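You operate a simulated robot arm through the tools that you are given. There is no shell and no other tool.

Carry out the task below with a simulated robot arm. There is one attempt and no reset: what you move stays moved.

TASK
Put things in order on the top of the long bench. At the end: the yellow nut driver from the top of the long bench is on the silver plate; the black wedge from the top of the long bench stands on top of the white papers; the blue bag from the top of the long bench stands on top of the white label sheets; the black adapter from the top of the long bench stands where the blue bag stood; whatever was shut is shut again. Leave all else as you found it, and nothing knocked over.
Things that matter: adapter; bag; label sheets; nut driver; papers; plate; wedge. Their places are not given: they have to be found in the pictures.

The check looks at the end state, three seconds after you hand in, the way a careful person would. Anything else that was tipped, shoved, dropped, spilled or broken makes it a failure. Flat cloth is picked up by pressing the open fingertips on it (5 to 10 N) and closing them slowly along it; thin cloth reads only 2 to 8 mm in the jaws.

THE ROBOT
A 6-joint arm with a two-finger gripper, fixed in place. Base frame: the origin is at the foot of the arm, x ahead of it, y to its left, z up; the work surface is at about z = 820. Readings come in mm, degrees, newtons and seconds.
With the tool pointing down near the work surface it reaches from about 120 to 680 mm from the base axis. Its first joint turns from -66.0 to 66.0 degrees. Payload 2.45 kg.
The tool frame sits at the grasp point between the pads (the TCP): z along the fingers, y along the line on which they close. The tips reach 30 mm beyond it. Largest opening 106 mm; the body of the gripper starts 79 mm behind the TCP.
Orientation is told as [roll, pitch, yaw] about the base's x, y, z axes, in that order, counted from this pose: with the fingers straight down and closing along the base's y, the tool's x points along the base's -x, its y along +y and its z along -z.

THE INTERFACE
- The arm moves only by the tool step_arm. Its argument "increments" is a list of rows, each a list of 3 entries, a list of its own where there are three numbers: the shift along the tool's x, y, z in units of 250 mm (1.0 is 250 mm), then the turn, a rotation vector about the tool's x, y, z in units of 90 degrees (1.0 is 90 degrees), then the closure, from 0 (fully open) to 1 (shut). In form: [[[tx, ty, tz], [ax, ay, az], hand], ...]. A call has 1 to 20 rows; each row is the pose to reach, as a shift and turn from the pose commanded when the call began, along the tool's axes at that moment. A call with a number of a shift or a turn outside -1 to 1 is refused whole. Rows are played at 5 a second. More than 50 mm and 8.6 degrees between two rows, or a gripper value outside its range, and nothing of the call is played. Where a pose cannot be reached the arm comes as near as it can. A force on the tool above 40 N (or 10 N above the force at the start of the call, whichever is more), or a blocked arm, ends the call early, and 0.2 s more pass. The fingers move at their own pace (about 153 mm/s each) and stop on an object; they squeeze with about 41 N. The grip force told is the motor's: it shows also when the fingers shut on nothing. Time passes only in rows, and 0.2 s behind the last, so rows that repeat a pose let the fingers close. The reply holds the time, the measured pose of the TCP, the force on the tool along the base axes, the opening and the grip force, in the units named above and with some noise, with the torque about the TCP (base axes, N m) and any sound that the robot's microphone picked up.
- Cameras (640 x 400 px; columns grow to the right, rows downward): "scene" is fixed at [74, 437.8, 1396.8]; the picture's right is [-0.49, -0.87, 0.00], its down [-0.57, 0.32, -0.76] and it looks along [0.66, -0.37, -0.65] (base axes); focal length 329 px, centre (320, 200). "wrist" rides on the gripper at [76, -2, -106] in the tool frame; the picture's right is [0.02, 1.00, 0.00], its down [-0.78, 0.02, -0.62] and it looks along [-0.62, 0.01, 0.78] (tool axes); focal length 247 px, centre (320, 200).
- grab_frame(camera): a new picture of that camera. It takes no simulated time.
- probe_pixels(camera, pixels): there is no depth. For up to 12 entries [column, row, z] of the newest picture of that camera ("zoom" is the newest enlarged one), the place [x, y] in the base frame at which the ray of that pixel passes the height z, good to about 2 mm. It takes no simulated time.
- close_up(camera, box): a new picture of the part [left, top, right, bottom] of that camera's present view, enlarged. It takes no simulated time.
- close_job(): hands the job in; it is judged then, once.

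Open the gripper and draw the arm clear of the work before you hand the job in, unless the task says otherwise.

The tools are called after "Emit:" as name(argument=value, ...) on one line, values as JSON. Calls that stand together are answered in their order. step_arm: Moves the arm, as the interface text tells. Its arguments: {"type":"object","properties":{"increments":{"type":"array"}},"required":["increments"]} The other tools are called the same way: grab_frame (camera) takes a picture; probe_pixels (camera, pixels) gives the place at which the rays of pixels pass given heights; close_up (camera, box) takes an enlarged picture of a part of a camera's view; close_job () hands the job in.

At the start:

```text
t: 0.0
tcp_pos: [429.7, 29.8, 1092.5]
tcp_rot: [0.1, 0.1, 0.0]
force: [-0.3, -0.9, 0.4]
wrist_torque: [0.02, 0.02, 0.0]
grip_width: 106.0
gripper_force: 0.1
```

scene: 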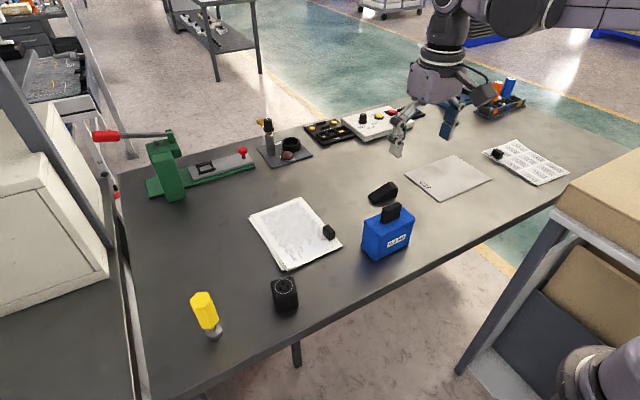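
wrist: 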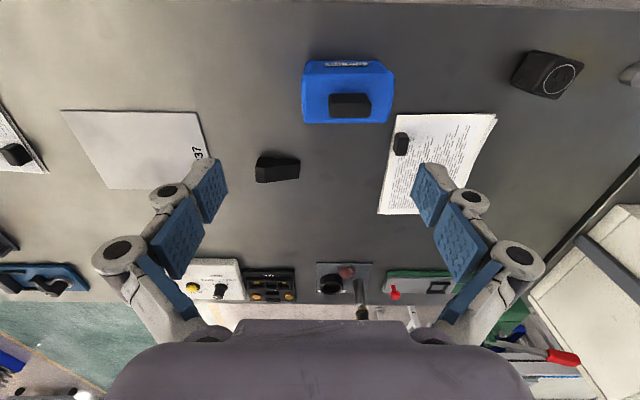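

The scene shows the yellow nut driver (205,312), a black adapter-like object (285,293), white papers (295,232), the blue bag (388,232), the black wedge (382,192), the plate (447,177) and label sheets (525,162). I take close-ups to identify each of them.

Emit:
close_up(camera="scene", box=[170, 180, 350, 350])

Emit:
close_up(camera="scene", box=[340, 120, 580, 270])

Emit:
close_up(camera="wrist", box=[240, 40, 640, 220])

Emit:
close_up(camera="scene", box=[80, 80, 440, 210])

```text
2.35 times, centred on (260, 265) of scene
```

zoom: 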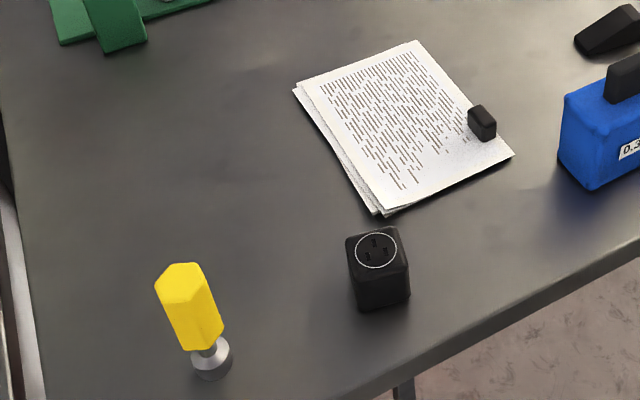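

```text
2.67 times, centred on (460, 195) of scene
```

zoom: 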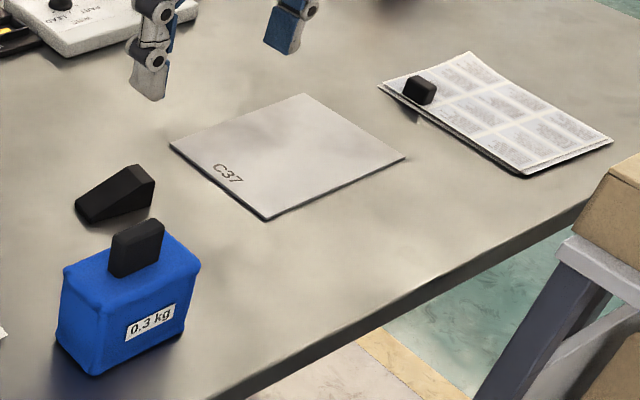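

```text
1.60 times, centred on (440, 130) of wrist
```

zoom: 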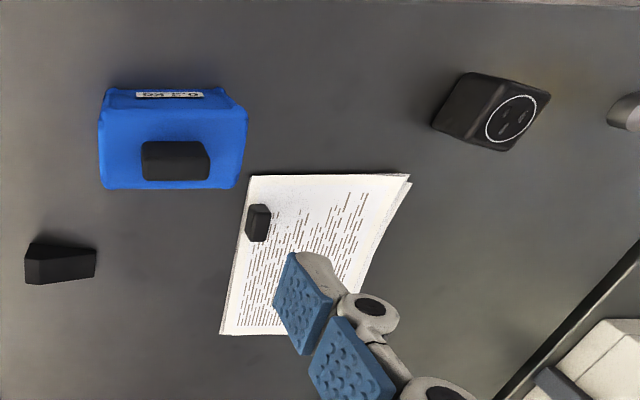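

```text
1.78 times, centred on (260, 145) of scene
```

zoom: 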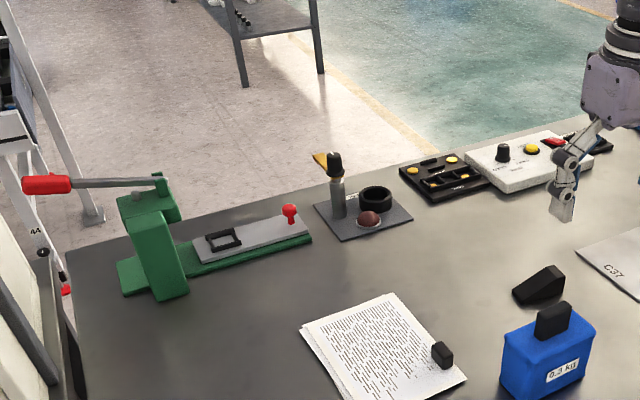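

I now probe the base points of the objects with the scene camera at table height, and top points at guessed heights.

Emit:
probe_pixels(camera="scene", pixels=[[362, 247, 820], [375, 260, 820], [409, 247, 820], [249, 214, 820], [303, 196, 820], [343, 244, 820], [285, 271, 820], [404, 193, 820], [454, 155, 820], [492, 180, 820], [440, 202, 820], [214, 335, 820]])

Emit:
probe_pixels(camera="scene", pixels=[[481, 152, 820], [511, 139, 820], [570, 174, 820], [537, 186, 820], [497, 154, 820], [329, 232, 820], [373, 205, 820], [397, 197, 820], [368, 198, 820], [275, 310, 820], [297, 307, 820], [277, 312, 820]])

Emit:
grab_frame(camera="wrist")

```text
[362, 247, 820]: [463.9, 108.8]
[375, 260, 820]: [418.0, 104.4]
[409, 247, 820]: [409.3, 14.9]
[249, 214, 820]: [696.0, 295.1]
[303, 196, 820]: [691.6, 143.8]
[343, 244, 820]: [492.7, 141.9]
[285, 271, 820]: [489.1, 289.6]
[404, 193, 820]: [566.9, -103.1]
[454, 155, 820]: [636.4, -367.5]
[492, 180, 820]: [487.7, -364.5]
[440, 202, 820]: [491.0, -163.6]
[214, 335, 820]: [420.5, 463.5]
```

```text
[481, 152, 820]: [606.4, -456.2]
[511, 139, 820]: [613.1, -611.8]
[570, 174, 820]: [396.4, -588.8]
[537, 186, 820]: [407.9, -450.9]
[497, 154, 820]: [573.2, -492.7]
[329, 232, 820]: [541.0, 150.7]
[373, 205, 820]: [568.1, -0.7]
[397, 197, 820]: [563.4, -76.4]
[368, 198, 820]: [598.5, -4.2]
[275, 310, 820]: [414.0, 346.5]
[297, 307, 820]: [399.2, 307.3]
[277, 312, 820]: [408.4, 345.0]
```

```text
taken
```

wrist: 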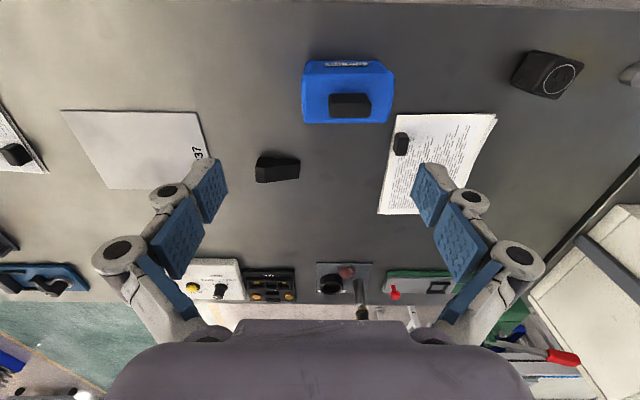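

I take tighter close-ups of the bag in both cameras so I can triangulate its heights.

Emit:
close_up(camera="scene", box=[345, 190, 425, 265])

Emit:
close_up(camera="wrist", box=[290, 50, 410, 130])

Emit:
close_up(camera="scene", box=[360, 170, 410, 212])

Emit:
close_up(camera="scene", box=[175, 270, 310, 350])

Emit:
close_up(camera="scene", box=[470, 120, 590, 200])

```text
5.33 times, centred on (385, 228) of scene
```

zoom: 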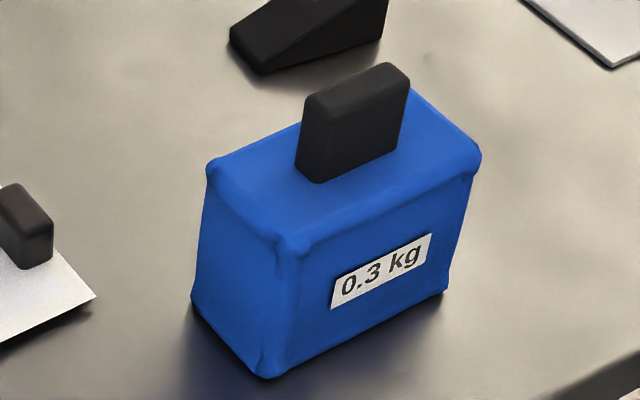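

```text
5.00 times, centred on (350, 90) of wrist
```

zoom: 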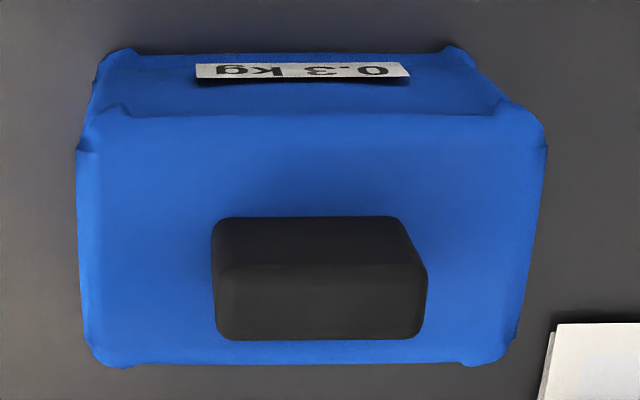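

```text
9.52 times, centred on (385, 191) of scene
```

zoom: 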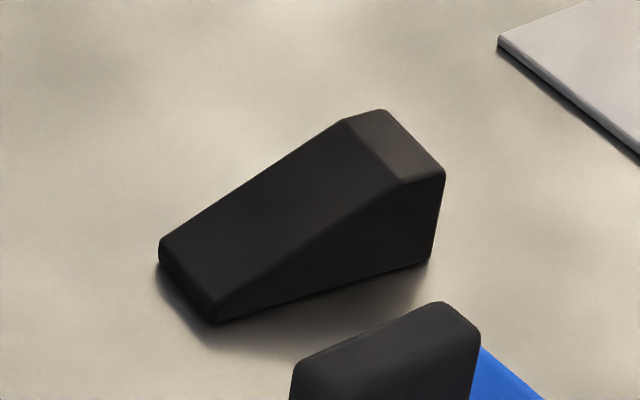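

```text
4.74 times, centred on (242, 310) of scene
```

zoom: 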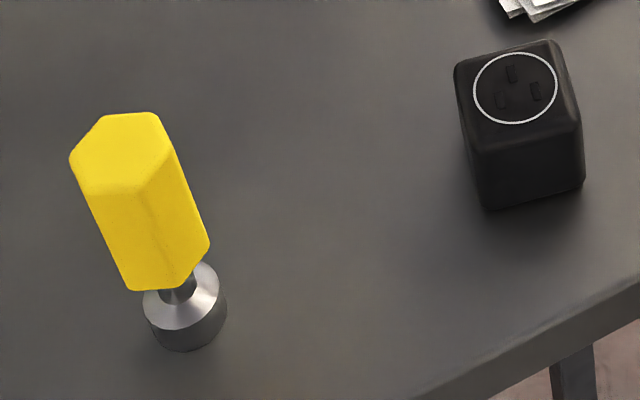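

```text
5.00 times, centred on (530, 160) of scene
```

zoom: 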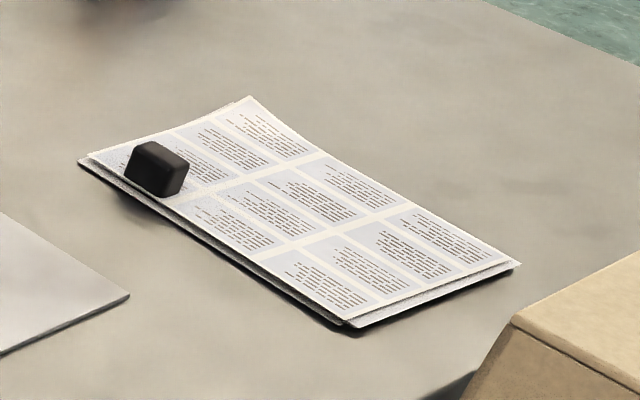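

I now probe bag top and handle points in the wrist and scene cameras at candidate heights.

Emit:
probe_pixels(camera="wrist", pixels=[[302, 74, 900], [395, 74, 900], [307, 123, 900], [389, 123, 900], [329, 103, 930], [371, 103, 930], [329, 117, 930], [370, 117, 930], [329, 103, 920], [371, 117, 920]])

Emit:
probe_pixels(camera="scene", pixels=[[363.8, 222.4, 900], [378.8, 236.4, 900], [415, 219.6, 900], [401, 206, 900], [382, 209.5, 930], [386, 213, 930], [401.5, 205.5, 930], [397, 203, 930], [382, 209.5, 920], [386, 213, 920], [401.5, 205.5, 920], [397, 203, 920]])

```text
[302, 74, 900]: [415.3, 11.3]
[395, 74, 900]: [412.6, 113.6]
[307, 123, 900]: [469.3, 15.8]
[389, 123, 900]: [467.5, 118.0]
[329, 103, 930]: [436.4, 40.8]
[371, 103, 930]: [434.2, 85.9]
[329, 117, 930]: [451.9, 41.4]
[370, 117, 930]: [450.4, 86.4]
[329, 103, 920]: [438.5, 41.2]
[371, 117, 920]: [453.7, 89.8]
```

```text
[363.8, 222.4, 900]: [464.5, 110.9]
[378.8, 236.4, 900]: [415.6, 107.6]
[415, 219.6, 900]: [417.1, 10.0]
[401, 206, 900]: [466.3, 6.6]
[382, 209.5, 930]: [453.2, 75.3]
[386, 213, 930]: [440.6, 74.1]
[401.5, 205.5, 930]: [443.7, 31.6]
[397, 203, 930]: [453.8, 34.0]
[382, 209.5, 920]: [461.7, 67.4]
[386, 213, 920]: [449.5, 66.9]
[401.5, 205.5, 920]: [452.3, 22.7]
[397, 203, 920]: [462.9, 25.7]
```

The bag spans roughly x 415–466 and y 10–112, with its top near z 900 and a black handle up to about z 938. Before gripping I move the wrist to about (400,-220,1092) to survey the plate and label sheets.

Emit:
step_arm(increments=[[[0.02, -0.125, 0], [0, 0, 0], 0], [[0.04, -0.25, 0], [0, 0, 0], 0], [[0.06, -0.375, 0], [0, 0, 0], 0], [[0.08, -0.5, 0], [0, 0, 0], 0], [[0.1, -0.625, 0], [0, 0, 0], 0], [[0.12, -0.75, 0], [0, 0, 0], 0], [[0.12, -0.875, 0], [0, 0, 0], 0], [[0.12, -1.0, 0], [0, 0, 0], 0], [[0.12, -1.0, 0], [0, 0, 0], 0]])

Emit:
grab_frame(camera="wrist")

Emit:
grab_frame(camera="scene")

```text
t: 2.0
tcp_pos: [398.2, -220.6, 1091.8]
tcp_rot: [0.0, 0.0, 0.1]
force: [0.2, 0.3, -0.1]
wrist_torque: [-0.02, 0.02, 0.01]
grip_width: 106.0
gripper_force: 0.0
```

```text
taken
```

wrist: 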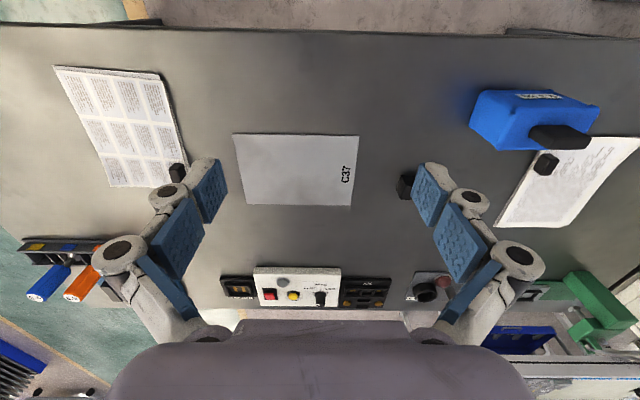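

```text
taken
```

scene: 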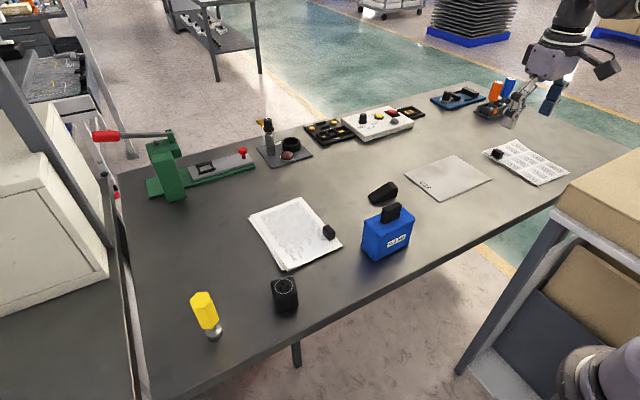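

The wrist view now shows the label sheets (corners about (53,66), (160,72), (110,187)) and the plate (corners (232,135), (358,135), (352,206), (245,204)). I probe them.

Emit:
probe_pixels(camera="wrist", pixels=[[53, 66, 823], [160, 73, 823], [187, 160, 823], [110, 187, 823], [178, 172, 823], [178, 165, 840], [232, 135, 822], [358, 136, 822], [352, 206, 822], [245, 204, 822]])

Emit:
close_up(camera="wrist", box=[40, 50, 240, 210])

Emit:
probe_pixels(camera="scene", pixels=[[482.4, 153, 820], [515.6, 139.4, 820], [569.6, 172.6, 823], [536, 186, 820], [403, 173.7, 821], [453.6, 154.9, 821], [491.8, 179.3, 821], [440.5, 201.7, 821]])

```text
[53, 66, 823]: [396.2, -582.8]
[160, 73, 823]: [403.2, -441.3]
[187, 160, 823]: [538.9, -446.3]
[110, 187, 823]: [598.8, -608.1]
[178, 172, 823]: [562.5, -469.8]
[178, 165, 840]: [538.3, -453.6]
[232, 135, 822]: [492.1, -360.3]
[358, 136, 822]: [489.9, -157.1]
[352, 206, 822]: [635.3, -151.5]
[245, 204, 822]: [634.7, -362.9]
```

```text
2.50 times, centred on (140, 130) of wrist
```

zoom: 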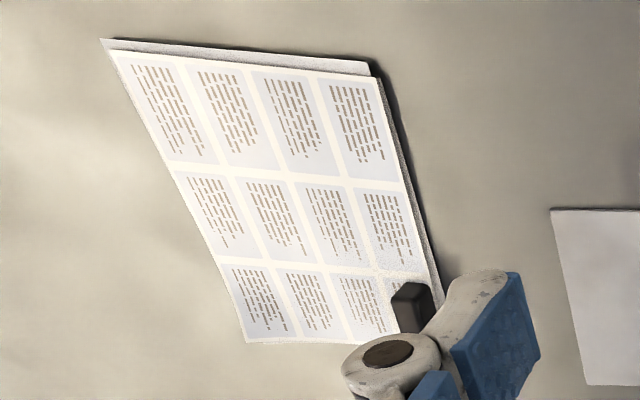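

```text
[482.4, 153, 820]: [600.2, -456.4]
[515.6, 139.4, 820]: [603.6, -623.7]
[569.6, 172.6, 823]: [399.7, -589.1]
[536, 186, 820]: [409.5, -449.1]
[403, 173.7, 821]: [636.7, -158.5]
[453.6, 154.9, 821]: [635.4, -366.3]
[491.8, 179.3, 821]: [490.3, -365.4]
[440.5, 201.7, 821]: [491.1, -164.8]
```

The plate spans x 491–636, y −363 to −160; the label sheets span about x 405–600, y −450 to −600. I now move back towards the bag handle at about (441,62).

Emit:
step_arm(increments=[[[-0.02, 0.125, 0], [0, 0, 0], 0], [[-0.04, 0.25, 0], [0, 0, 0], 0], [[-0.06, 0.375, 0], [0, 0, 0], 0], [[-0.08, 0.5, 0], [0, 0, 0], 0], [[-0.1, 0.625, 0], [0, 0, 0], 0], [[-0.12, 0.75, 0], [0, 0, 0], 0], [[-0.14, 0.875, 0], [0, 0, 0], 0], [[-0.16, 1.0, 0], [0, 0, 0], 0], [[-0.16, 1.0, 0], [0, 0, 0], 0]])

Emit:
step_arm(increments=[[[0, 0.13, 0.04], [0, 0, 0], 0], [[0, 0.13, 0.14], [0, 0, 0], 0], [[0, 0.13, 0.24], [0, 0, 0], 0], [[0, 0.13, 0.32], [0, 0, 0], 0], [[0, 0.13, 0.32], [0, 0, 0], 0]])

Emit:
grab_frame(camera="wrist")

Emit:
grab_frame(camera="scene")

```text
t: 4.0
tcp_pos: [439.7, 30.2, 1095.2]
tcp_rot: [0.0, 0.0, 0.0]
force: [-0.4, 0.1, -0.9]
wrist_torque: [0.05, 0.02, -0.02]
grip_width: 106.2
gripper_force: 0.1
```

```text
t: 5.2
tcp_pos: [439.7, 64.1, 1010.2]
tcp_rot: [0.0, 0.1, 0.0]
force: [-0.1, 0.1, 0.0]
wrist_torque: [-0.02, 0.01, 0.04]
grip_width: 106.0
gripper_force: 0.1
```

```text
taken
```

wrist: 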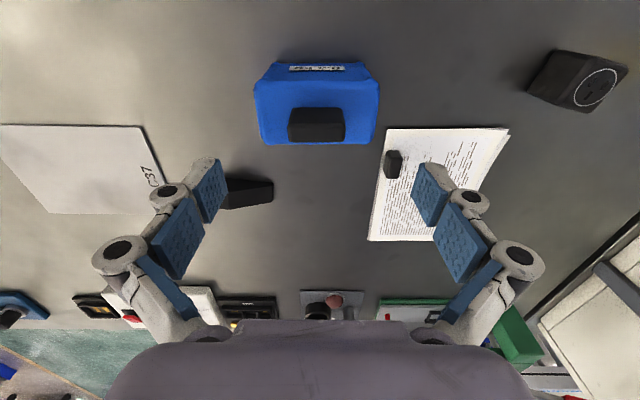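

```text
taken
```

scene: 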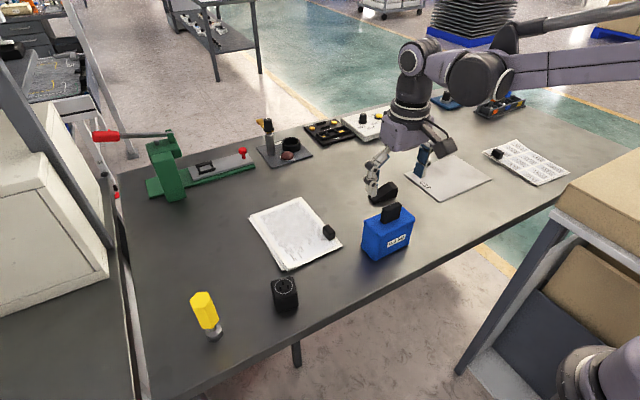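

The handle appears near (317,125) in the wrist view. I zoom in and probe the handle top at z 938 to refine its position.

Emit:
close_up(camera="wrist", box=[240, 50, 400, 150])

Emit:
close_up(camera="scene", box=[350, 140, 450, 265])

Emit:
probe_pixels(camera="wrist", pixels=[[289, 124, 938], [345, 124, 938], [289, 140, 938], [344, 140, 938], [289, 109, 902], [342, 108, 902], [254, 88, 900], [380, 88, 900], [262, 142, 900], [373, 143, 900]])

```text
4.00 times, centred on (320, 100) of wrist
```

zoom: 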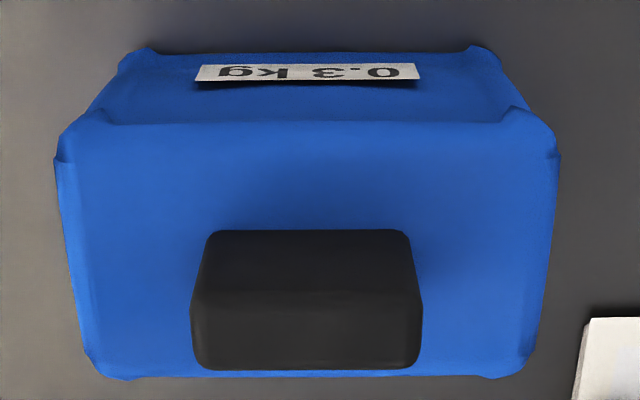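

```text
3.20 times, centred on (400, 202) of scene
```

zoom: 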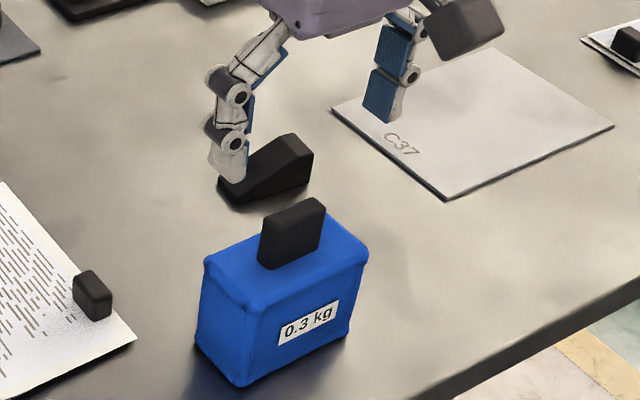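

```text
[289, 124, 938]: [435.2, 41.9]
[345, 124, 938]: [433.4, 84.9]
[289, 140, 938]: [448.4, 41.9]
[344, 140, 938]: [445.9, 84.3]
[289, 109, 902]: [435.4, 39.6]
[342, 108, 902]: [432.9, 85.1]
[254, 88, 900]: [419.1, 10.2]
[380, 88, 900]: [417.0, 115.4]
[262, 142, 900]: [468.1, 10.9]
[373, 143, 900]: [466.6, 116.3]
```

The handle's centre is about (441,63) with its top near z 938, and the TCP is right above it. I lower to z≈940 with open fingers and close on the handle.

Emit:
step_arm(increments=[[[0, 0, 0.08], [0, 0, 0], 0], [[0, 0, 0.16], [0, 0, 0], 0], [[0, 0, 0.22], [0, 0, 0], 0], [[0, 0, 0.26], [0, 0, 0], 0], [[0, 0, 0.284], [0, 0, 0], 0], [[0, 0, 0.284], [0, 0, 0], 0]])

Emit:
grab_frame(camera="wrist")

Emit:
close_up(camera="scene", box=[350, 140, 450, 265])

```text
t: 6.6
tcp_pos: [440.2, 62.3, 940.8]
tcp_rot: [0.1, 0.1, -0.1]
force: [-0.4, -0.1, 0.2]
wrist_torque: [0.01, -0.02, 0.02]
grip_width: 105.7
gripper_force: 0.0
```

```text
taken
```

wrist: 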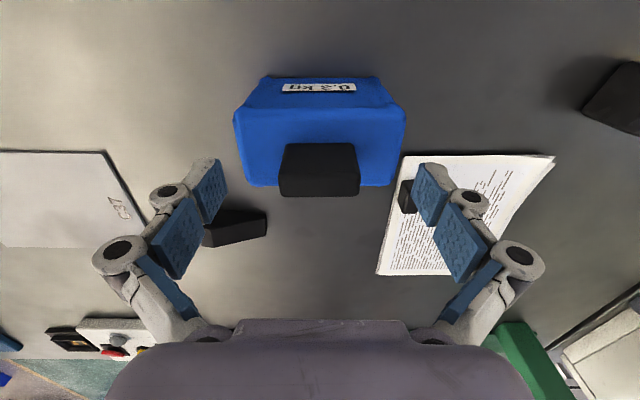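

```text
3.20 times, centred on (400, 202) of scene
```

zoom: 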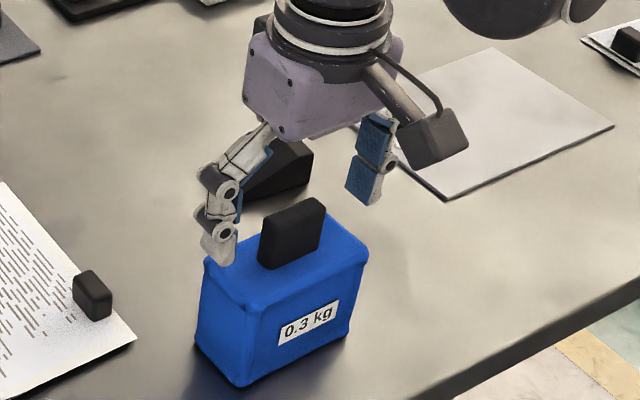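

The fingers straddle the handle, which shows at (320,178) near the TCP pixel (322,188). I close the gripper and hold.

Emit:
step_arm(increments=[[[0, 0, 0.284], [0, 0, 0], 0.3], [[0, 0, 0.284], [0, 0, 0], 0.6], [[0, 0, 0.284], [0, 0, 0], 1], [[0, 0, 0.284], [0, 0, 0], 1], [[0, 0, 0.284], [0, 0, 0], 1]])

```text
refused: row 1 steps farther than a row can; nothing moved
```

The shift is counted from the current commanded pose, so I repeat the close with zero shift.

Emit:
step_arm(increments=[[[0, 0, 0], [0, 0, 0], 0.3], [[0, 0, 0], [0, 0, 0], 0.6], [[0, 0, 0], [0, 0, 0], 1], [[0, 0, 0], [0, 0, 0], 1], [[0, 0, 0], [0, 0, 0], 1]])

Emit:
close_up(camera="scene", box=[350, 140, 450, 265])

Emit:
grab_frame(camera="wrist")

```text
t: 7.8
tcp_pos: [440.4, 62.2, 940.6]
tcp_rot: [0.0, 0.0, 0.0]
force: [0.0, -1.9, 5.5]
wrist_torque: [-0.12, 0.05, 0.21]
grip_width: 43.2
gripper_force: 41.2
```

```text
3.20 times, centred on (400, 202) of scene
```

zoom: 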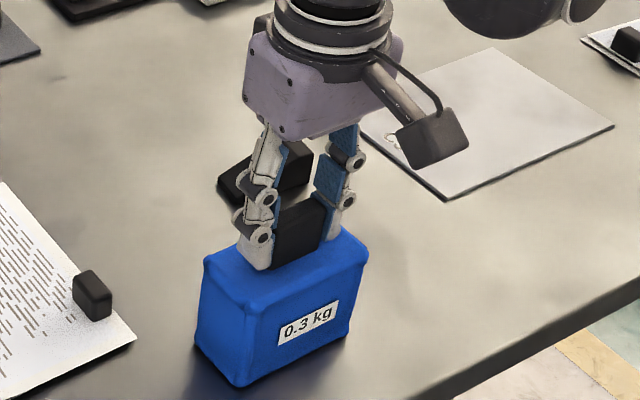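

```text
taken
```

wrist: 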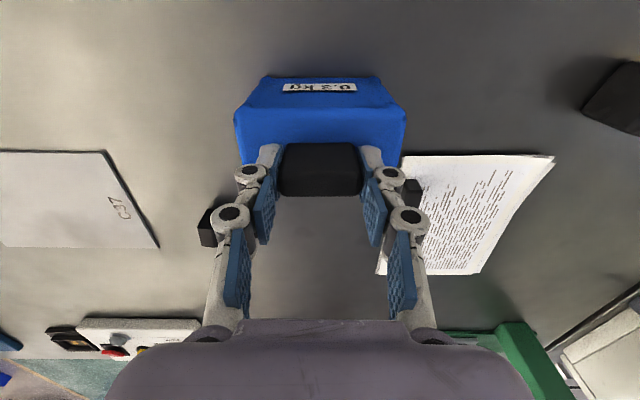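

The grip reads 43 mm at 41 N on the handle. I lift slowly by 100 mm and check the bag hangs upright.

Emit:
step_arm(increments=[[[0, 0, -0.02], [0, 0, 0], 1], [[0, 0, -0.05], [0, 0, 0], 1], [[0, 0, -0.1], [0, 0, 0], 1], [[0, 0, -0.18], [0, 0, 0], 1], [[0, 0, -0.28], [0, 0, 0], 1], [[0, 0, -0.36], [0, 0, 0], 1], [[0, 0, -0.4], [0, 0, 0], 1], [[0, 0, -0.4], [0, 0, 0], 1]])

Emit:
grab_frame(camera="scene")

Emit:
grab_frame(camera="wrist")

```text
t: 9.6
tcp_pos: [441.7, 61.8, 1040.8]
tcp_rot: [0.0, 0.0, 0.0]
force: [-0.5, -0.4, -2.7]
wrist_torque: [0.02, 0.02, 0.0]
grip_width: 43.1
gripper_force: 40.5
```

```text
taken
```

scene: 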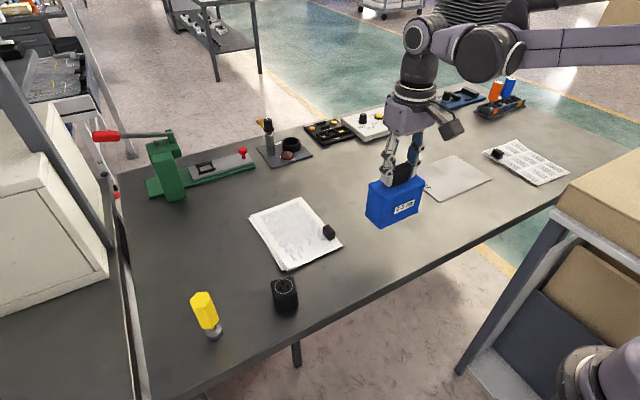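

```text
taken
```

wrist: 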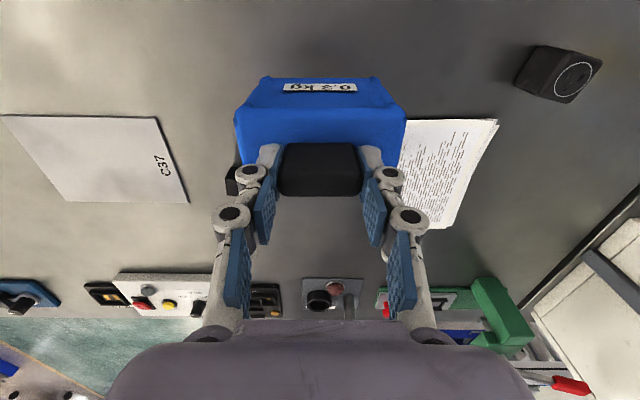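

The bag is lifted cleanly. I carry it along −y at the same height toward the label sheets.

Emit:
step_arm(increments=[[[0, -0.05, 0], [0, 0, 0], 1], [[0, -0.15, 0], [0, 0, 0], 1], [[0, -0.27, 0], [0, 0, 0], 1], [[0, -0.4, 0], [0, 0, 0], 1], [[0, -0.53, 0], [0, 0, 0], 1], [[0, -0.66, 0], [0, 0, 0], 1], [[0, -0.78, 0], [0, 0, 0], 1], [[0, -0.88, 0], [0, 0, 0], 1], [[0, -0.96, 0], [0, 0, 0], 1], [[0, -1.0, 0], [0, 0, 0], 1]])

Emit:
step_arm(increments=[[[0, -0.05, 0], [0, 0, 0], 1], [[0, -0.15, 0], [0, 0, 0], 1], [[0, -0.27, 0], [0, 0, 0], 1], [[0, -0.4, 0], [0, 0, 0], 1], [[0, -0.53, 0], [0, 0, 0], 1], [[0, -0.66, 0], [0, 0, 0], 1], [[0, -0.78, 0], [0, 0, 0], 1], [[0, -0.88, 0], [0, 0, 0], 1], [[0, -0.96, 0], [0, 0, 0], 1], [[0, -1.0, 0], [0, 0, 0], 1]])

Emit:
grab_frame(camera="scene")

Emit:
grab_frame(camera="wrist")

```text
t: 11.8
tcp_pos: [441.0, -187.6, 1039.7]
tcp_rot: [0.0, -0.1, -0.1]
force: [-0.8, -0.2, -2.4]
wrist_torque: [0.02, -0.03, 0.01]
grip_width: 43.3
gripper_force: 41.1
```

```text
t: 14.0
tcp_pos: [439.3, -439.9, 1041.3]
tcp_rot: [0.1, 0.0, 0.0]
force: [-0.5, 0.1, -3.0]
wrist_torque: [0.0, 0.01, 0.03]
grip_width: 43.3
gripper_force: 41.2
```

```text
taken
```

scene: 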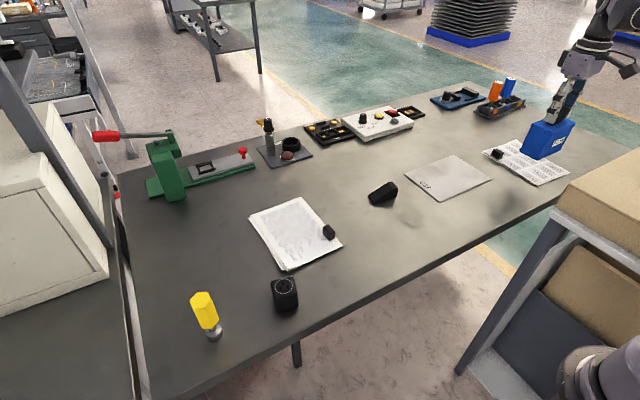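

```text
taken
```

wrist: 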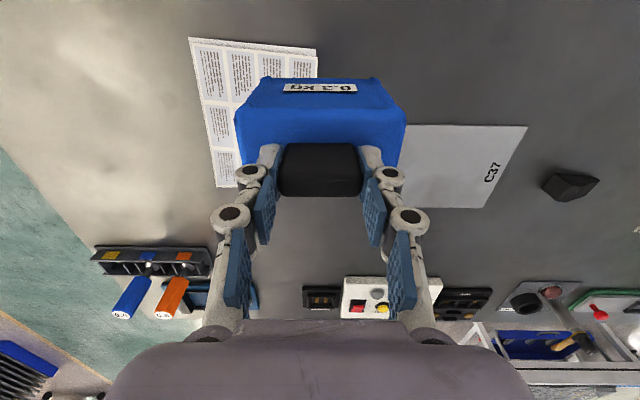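

The bag is now at y≈−440. The label sheets' near edge runs from (190,38) to (317,50) in the wrist view, so I probe it for an exact target.

Emit:
close_up(camera="wrist", box=[170, 20, 340, 200])

Emit:
probe_pixels(camera="wrist", pixels=[[190, 38, 822], [317, 49, 822], [196, 46, 824], [318, 58, 824], [217, 187, 824]])

Emit:
close_up(camera="scene", box=[470, 70, 600, 200])

```text
2.22 times, centred on (255, 110) of wrist
```

zoom: 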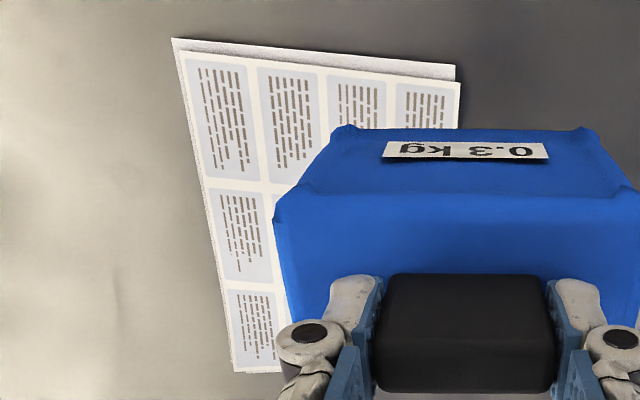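

```text
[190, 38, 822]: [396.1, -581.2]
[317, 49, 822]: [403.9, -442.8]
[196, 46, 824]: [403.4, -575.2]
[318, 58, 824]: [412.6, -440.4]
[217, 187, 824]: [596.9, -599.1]
```

```text
3.08 times, centred on (535, 135) of scene
```

zoom: 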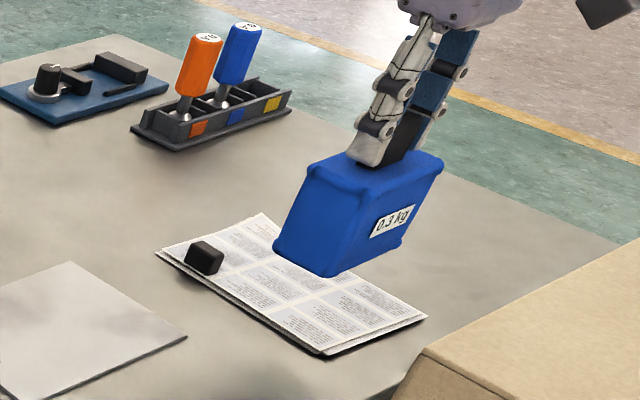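

The top sheet's near edge runs (403,−575) to (413,−440), so I aim the bag's centre at about (443,−504). I move there at height first.

Emit:
step_arm(increments=[[[-0.003, -0.05, 0], [0, 0, 0], 1], [[-0.006, -0.13, 0], [0, 0, 0], 1], [[-0.009, -0.21, 0], [0, 0, 0], 1], [[-0.012, -0.264, 0], [0, 0, 0], 1], [[-0.012, -0.264, 0], [0, 0, 0], 1], [[-0.012, -0.264, 0], [0, 0, 0], 1]])

Emit:
grab_frame(camera="wrist")

```text
t: 15.4
tcp_pos: [438.8, -489.1, 1036.6]
tcp_rot: [0.0, 0.0, -0.1]
force: [0.5, -0.3, -2.1]
wrist_torque: [0.04, 0.0, -0.01]
grip_width: 43.2
gripper_force: 41.0
out of reach, approached as far as the arm can: row 3, 4, 5, 6
```

```text
taken
```

wrist: 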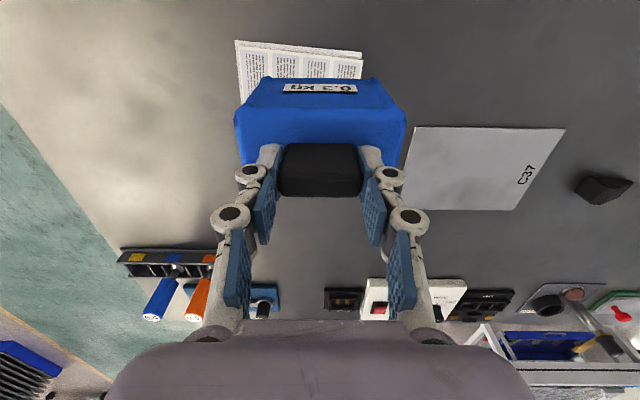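

The arm stops at (439,−489) at this height since the reach is shorter up high; reach should be longer lower down. I lower 50 mm (bag bottom still about 50 mm above the sheets) and check where it goes.

Emit:
step_arm(increments=[[[0, 0, 0.04], [0, 0, 0], 1], [[0, 0, 0.1], [0, 0, 0], 1], [[0, 0, 0.16], [0, 0, 0], 1], [[0, 0, 0.2], [0, 0, 0], 1], [[0, 0, 0.2], [0, 0, 0], 1]])

Emit:
grab_frame(camera="wrist")

Emit:
close_up(camera="scene", box=[470, 70, 600, 200])

```text
t: 16.6
tcp_pos: [439.5, -490.1, 985.5]
tcp_rot: [0.0, 0.1, -0.1]
force: [-0.6, 0.2, -3.2]
wrist_torque: [0.01, 0.03, 0.03]
grip_width: 43.2
gripper_force: 41.6
```

```text
taken
```

wrist: 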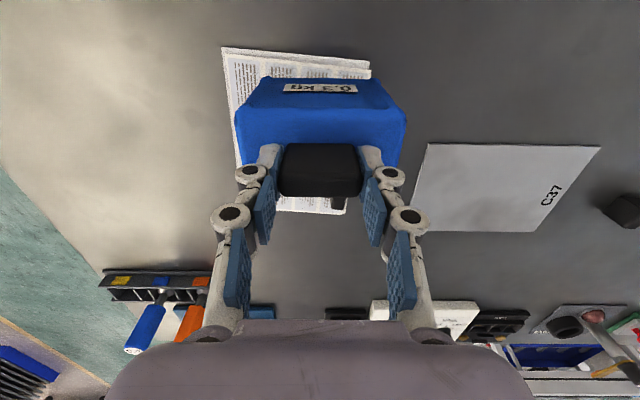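

```text
3.08 times, centred on (535, 135) of scene
```

zoom: 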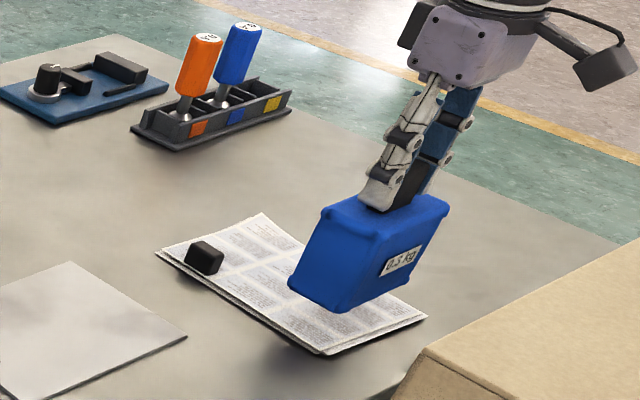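

The commanded pose was clamped to (439,−490). I lower 20 mm more and shift about 13 mm toward −y and 3 mm toward +x.

Emit:
step_arm(increments=[[[0, 0, 0.04], [0, 0, 0], 1], [[0, 0, 0.08], [0, 0, 0], 1], [[-0.006, -0.03, 0.08], [0, 0, 0], 1], [[-0.012, -0.056, 0.08], [0, 0, 0], 1], [[-0.012, -0.056, 0.08], [0, 0, 0], 1]])

Emit:
grab_frame(camera="wrist")

Emit:
close_up(camera="scene", box=[470, 70, 600, 200])

```text
t: 17.8
tcp_pos: [441.4, -506.3, 963.9]
tcp_rot: [0.0, -0.1, 0.0]
force: [-0.4, -0.3, -2.7]
wrist_torque: [-0.01, -0.01, 0.0]
grip_width: 43.3
gripper_force: 41.0
```

```text
taken
```

wrist: 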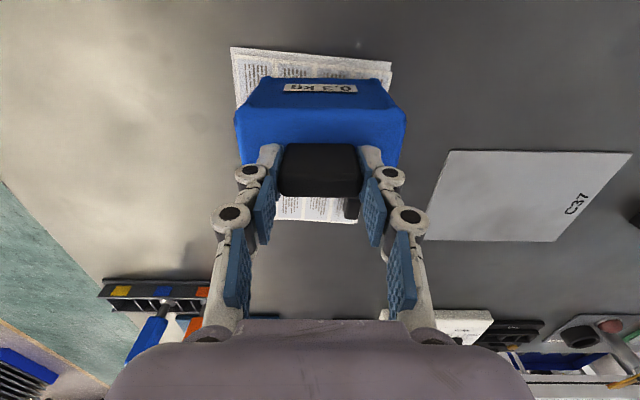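

```text
3.08 times, centred on (535, 135) of scene
```

zoom: 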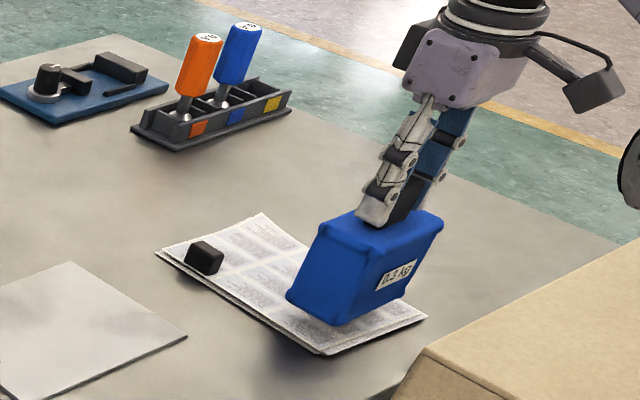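

The bag now hovers about 20 mm above the sheets at (441,−505). I lower 14 mm, then continue in small steps watching the force.

Emit:
step_arm(increments=[[[0, 0, 0.02], [0, 0, 0], 1], [[0, 0, 0.04], [0, 0, 0], 1], [[0, 0, 0.056], [0, 0, 0], 1], [[0, 0, 0.06], [0, 0, 0], 1], [[0, 0, 0.064], [0, 0, 0], 1]])

Emit:
step_arm(increments=[[[0, 0, 0.004], [0, 0, 0], 1], [[0, 0, 0.008], [0, 0, 0], 1]])

Emit:
close_up(camera="scene", box=[500, 110, 590, 200])

```text
t: 19.0
tcp_pos: [441.9, -502.7, 948.9]
tcp_rot: [0.0, 0.0, -0.1]
force: [-0.2, 0.2, -3.4]
wrist_torque: [0.03, 0.0, 0.0]
grip_width: 43.5
gripper_force: 41.2
```

```text
t: 19.6
tcp_pos: [440.7, -505.0, 948.6]
tcp_rot: [0.0, 0.0, 0.0]
force: [0.4, 0.2, -3.2]
wrist_torque: [0.01, 0.04, 0.01]
grip_width: 43.4
gripper_force: 41.0
```

```text
4.44 times, centred on (545, 155) of scene
```

zoom: 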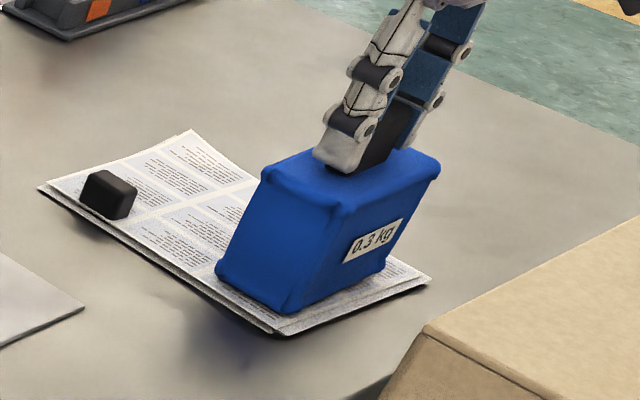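

Force still reads the bag's full weight (−3.2 N), so there is no contact yet. I go down in 1 mm rows.

Emit:
step_arm(increments=[[[0, 0, 0.004], [0, 0, 0], 1], [[0, 0, 0.008], [0, 0, 0], 1]])

Emit:
step_arm(increments=[[[0, 0, 0.004], [0, 0, 0], 1], [[0, 0, 0.008], [0, 0, 0], 1]])

```text
t: 20.2
tcp_pos: [441.7, -504.8, 946.9]
tcp_rot: [0.0, 0.0, 0.0]
force: [-0.3, -1.9, 8.1]
wrist_torque: [-0.03, -0.04, 0.03]
grip_width: 43.3
gripper_force: 40.8
```

```text
t: 20.8
tcp_pos: [442.2, -503.5, 945.6]
tcp_rot: [0.0, -0.1, 0.0]
force: [2.2, -6.4, 37.5]
wrist_torque: [-0.24, -0.04, 0.07]
grip_width: 43.7
gripper_force: 41.4
```

The bag is on the sheets and pressing at 37 N. I relax 1.8 mm upward, then open gradually.

Emit:
step_arm(increments=[[[0, 0, -0.004], [0, 0, 0], 1], [[0, 0, -0.0072], [0, 0, 0], 1]])

Emit:
step_arm(increments=[[[0, 0, 0], [0, 0, 0], 0.55], [[0, 0, 0], [0, 0, 0], 0.4], [[0, 0, 0], [0, 0, 0], 0.2], [[0, 0, 0], [0, 0, 0], 0], [[0, 0, 0], [0, 0, 0], 0]])

Emit:
close_up(camera="scene", box=[470, 70, 600, 200])

Emit:
grab_frame(camera="wrist")

```text
t: 21.4
tcp_pos: [442.7, -503.6, 946.3]
tcp_rot: [0.0, 0.0, -0.1]
force: [-2.2, -6.0, 25.8]
wrist_torque: [-0.44, -0.02, 0.04]
grip_width: 43.1
gripper_force: 40.9
```

```text
t: 22.6
tcp_pos: [442.1, -504.5, 946.1]
tcp_rot: [0.0, 0.0, 0.1]
force: [-0.6, -0.1, 0.2]
wrist_torque: [0.0, -0.01, -0.01]
grip_width: 105.9
gripper_force: 0.1
```

```text
3.08 times, centred on (535, 135) of scene
```

zoom: 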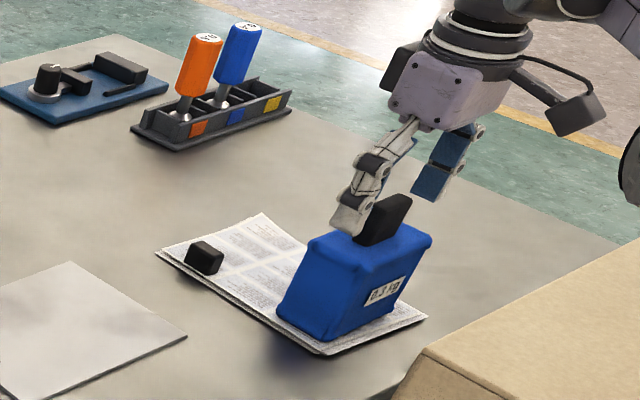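

```text
taken
```

wrist: 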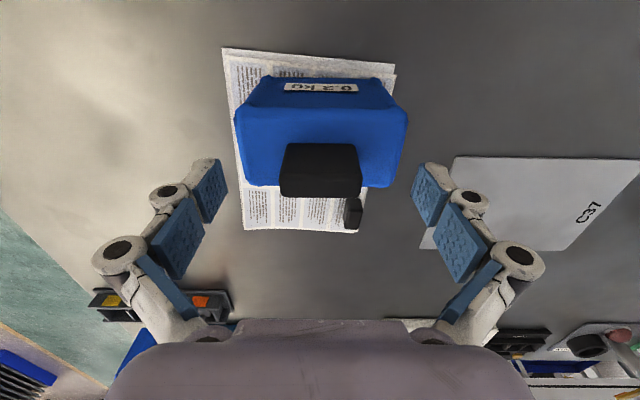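

The bag stands on the label sheets. I raise 36 mm straight up to clear the handle, then move inward toward +y while rising.

Emit:
step_arm(increments=[[[0, 0, -0.04], [0, 0, 0], 0], [[0, 0, -0.1], [0, 0, 0], 0], [[0, 0, -0.144], [0, 0, 0], 0], [[0, 0.08, -0.18], [0, 0, 0], 0], [[0, 0.18, -0.24], [0, 0, 0], 0], [[0, 0.3, -0.32], [0, 0, 0], 0], [[0, 0.43, -0.38], [0, 0, 0], 0], [[0, 0.56, -0.38], [0, 0, 0], 0], [[0, 0.7, -0.38], [0, 0, 0], 0], [[0, 0.85, -0.38], [0, 0, 0], 0], [[0, 1.0, -0.38], [0, 0, 0], 0]])

Emit:
close_up(camera="scene", box=[470, 110, 590, 200])

Emit:
grab_frame(camera="wrist")

```text
t: 25.0
tcp_pos: [444.4, -253.1, 1040.4]
tcp_rot: [0.0, 0.0, 0.0]
force: [0.3, 0.2, -1.1]
wrist_torque: [-0.02, 0.02, -0.02]
grip_width: 105.8
gripper_force: 0.0
```

```text
4.44 times, centred on (530, 155) of scene
```

zoom: 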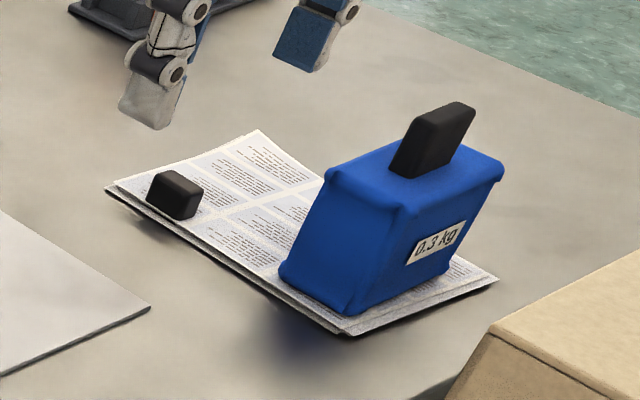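

```text
taken
```

wrist: 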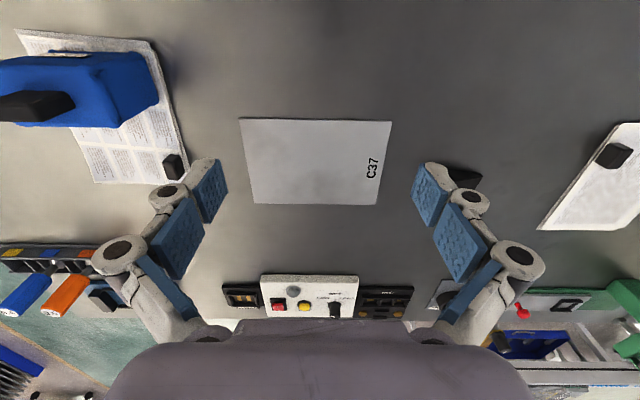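

The bag stands within the sheets. I now travel along +y at z≈1040 toward the adapter.

Emit:
step_arm(increments=[[[0, 0.08, 0], [0, 0, 0], 0], [[0, 0.2, 0], [0, 0, 0], 0], [[0, 0.34, 0], [0, 0, 0], 0], [[0, 0.48, 0], [0, 0, 0], 0], [[0, 0.62, 0], [0, 0, 0], 0], [[0, 0.76, 0], [0, 0, 0], 0], [[0, 0.9, 0], [0, 0, 0], 0], [[0, 1.0, 0], [0, 0, 0], 0]])

Emit:
step_arm(increments=[[[0.02, 0.08, 0], [0, 0, 0], 0], [[0.04, 0.2, 0], [0, 0, 0], 0], [[0.06, 0.34, 0], [0, 0, 0], 0], [[0.08, 0.48, 0], [0, 0, 0], 0], [[0.1, 0.62, 0], [0, 0, 0], 0], [[0.1, 0.76, 0], [0, 0, 0], 0], [[0.1, 0.9, 0], [0, 0, 0], 0], [[0.1, 1.0, 0], [0, 0, 0], 0], [[0.1, 1.0, 0], [0, 0, 0], 0]])

Emit:
grab_frame(camera="wrist")

Emit:
grab_frame(camera="scene")

```text
t: 26.8
tcp_pos: [440.7, -5.9, 1041.2]
tcp_rot: [0.0, 0.1, -0.1]
force: [0.0, -0.1, 0.3]
wrist_torque: [0.01, -0.02, 0.02]
grip_width: 106.1
gripper_force: 0.1
```

```text
t: 28.8
tcp_pos: [417.8, 247.0, 1040.1]
tcp_rot: [-0.1, -0.1, 0.0]
force: [-0.5, -0.3, 0.6]
wrist_torque: [-0.02, -0.02, -0.03]
grip_width: 106.0
gripper_force: 0.1
```

```text
taken
```

wrist: 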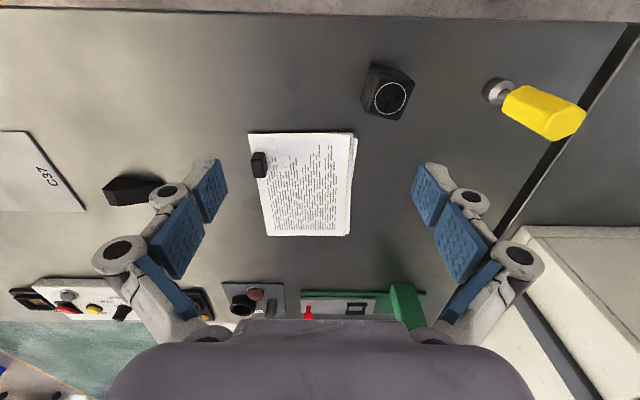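

```text
taken
```

scene: 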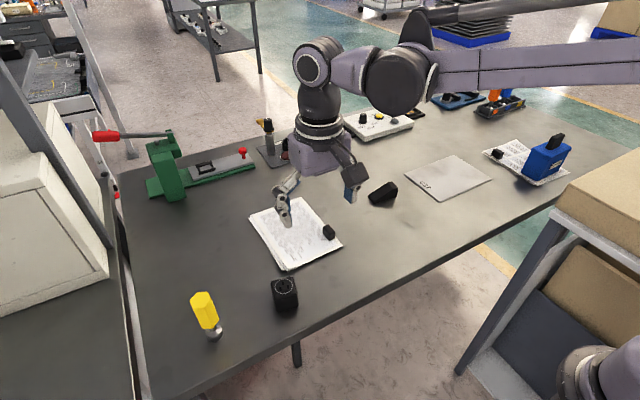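

The adapter shows at (388,92) in the wrist view and the nut driver at (535,105). I zoom on both.

Emit:
close_up(camera="wrist", box=[340, 50, 440, 135])

Emit:
close_up(camera="wrist", box=[460, 50, 610, 160])

Emit:
close_up(camera="scene", box=[250, 265, 320, 325])

```text
4.71 times, centred on (390, 92) of wrist
```

zoom: 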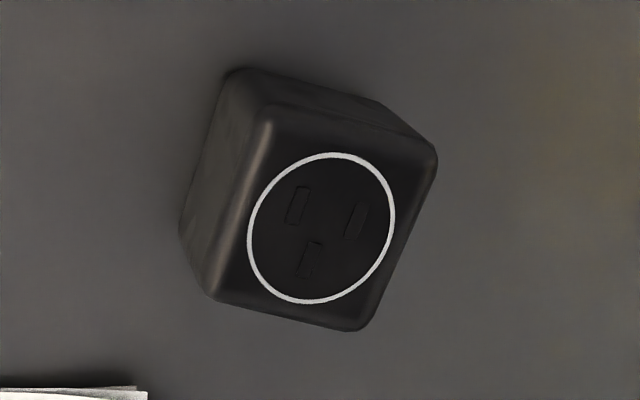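

```text
3.64 times, centred on (535, 105) of wrist
```

zoom: 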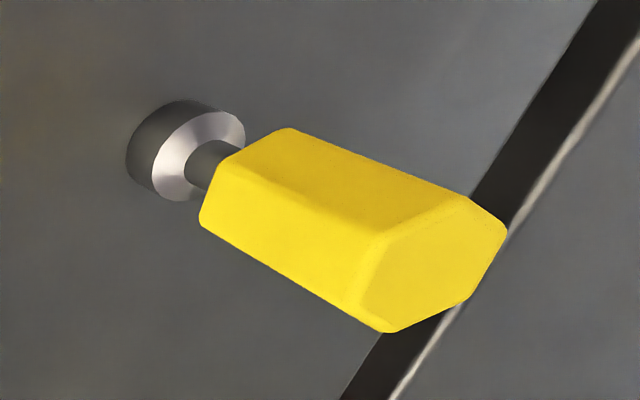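

```text
6.67 times, centred on (285, 295) of scene
```

zoom: 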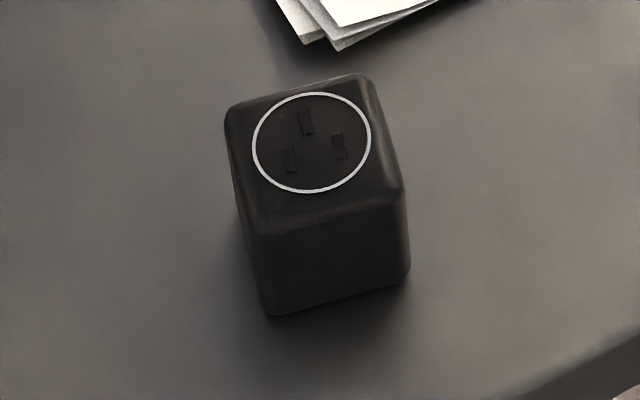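

I triangulate the adapter's top by its circle: wrist (390.2,98) and scene (283.8,286.3), along with its corners.

Emit:
probe_pixels(camera="wrist", pixels=[[390.2, 98, 860], [390.2, 98, 870], [390.2, 98, 880], [390.2, 98, 890]])

Emit:
probe_pixels(camera="scene", pixels=[[283.8, 286.3, 860], [283.8, 286.3, 870], [283.8, 286.3, 880], [283.8, 286.3, 890], [277.5, 312, 820], [298, 306, 820]])

```text
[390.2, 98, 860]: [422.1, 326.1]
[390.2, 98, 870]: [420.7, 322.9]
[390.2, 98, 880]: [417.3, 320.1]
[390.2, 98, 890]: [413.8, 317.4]
```

```text
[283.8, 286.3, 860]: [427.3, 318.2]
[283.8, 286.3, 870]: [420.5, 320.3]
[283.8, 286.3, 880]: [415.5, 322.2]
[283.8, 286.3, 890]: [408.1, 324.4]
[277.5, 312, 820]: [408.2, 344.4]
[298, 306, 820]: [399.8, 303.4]
```

Both rays meet at about (418.5,321.5) at z≈875. I probe the top corners to get the adapter's yaw and size.

Emit:
probe_pixels(camera="wrist", pixels=[[377.7, 73, 875], [414.4, 82.9, 875], [398.9, 119.7, 875], [367.3, 113.1, 875], [371, 66.5, 825], [360.5, 103, 825]])

Emit:
probe_pixels(camera="scene", pixels=[[271, 282, 873], [290, 276.5, 873], [297, 294, 873], [275, 300, 873], [278, 312.5, 822], [297.5, 306.5, 822]])

```text
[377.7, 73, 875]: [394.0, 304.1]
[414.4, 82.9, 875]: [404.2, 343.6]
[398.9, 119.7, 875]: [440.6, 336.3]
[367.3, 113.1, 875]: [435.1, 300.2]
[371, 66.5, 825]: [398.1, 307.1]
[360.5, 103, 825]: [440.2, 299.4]
```

```text
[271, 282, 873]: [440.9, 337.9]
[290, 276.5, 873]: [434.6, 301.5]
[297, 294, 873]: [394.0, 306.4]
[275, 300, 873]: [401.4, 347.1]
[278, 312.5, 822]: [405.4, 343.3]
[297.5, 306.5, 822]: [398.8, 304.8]
```

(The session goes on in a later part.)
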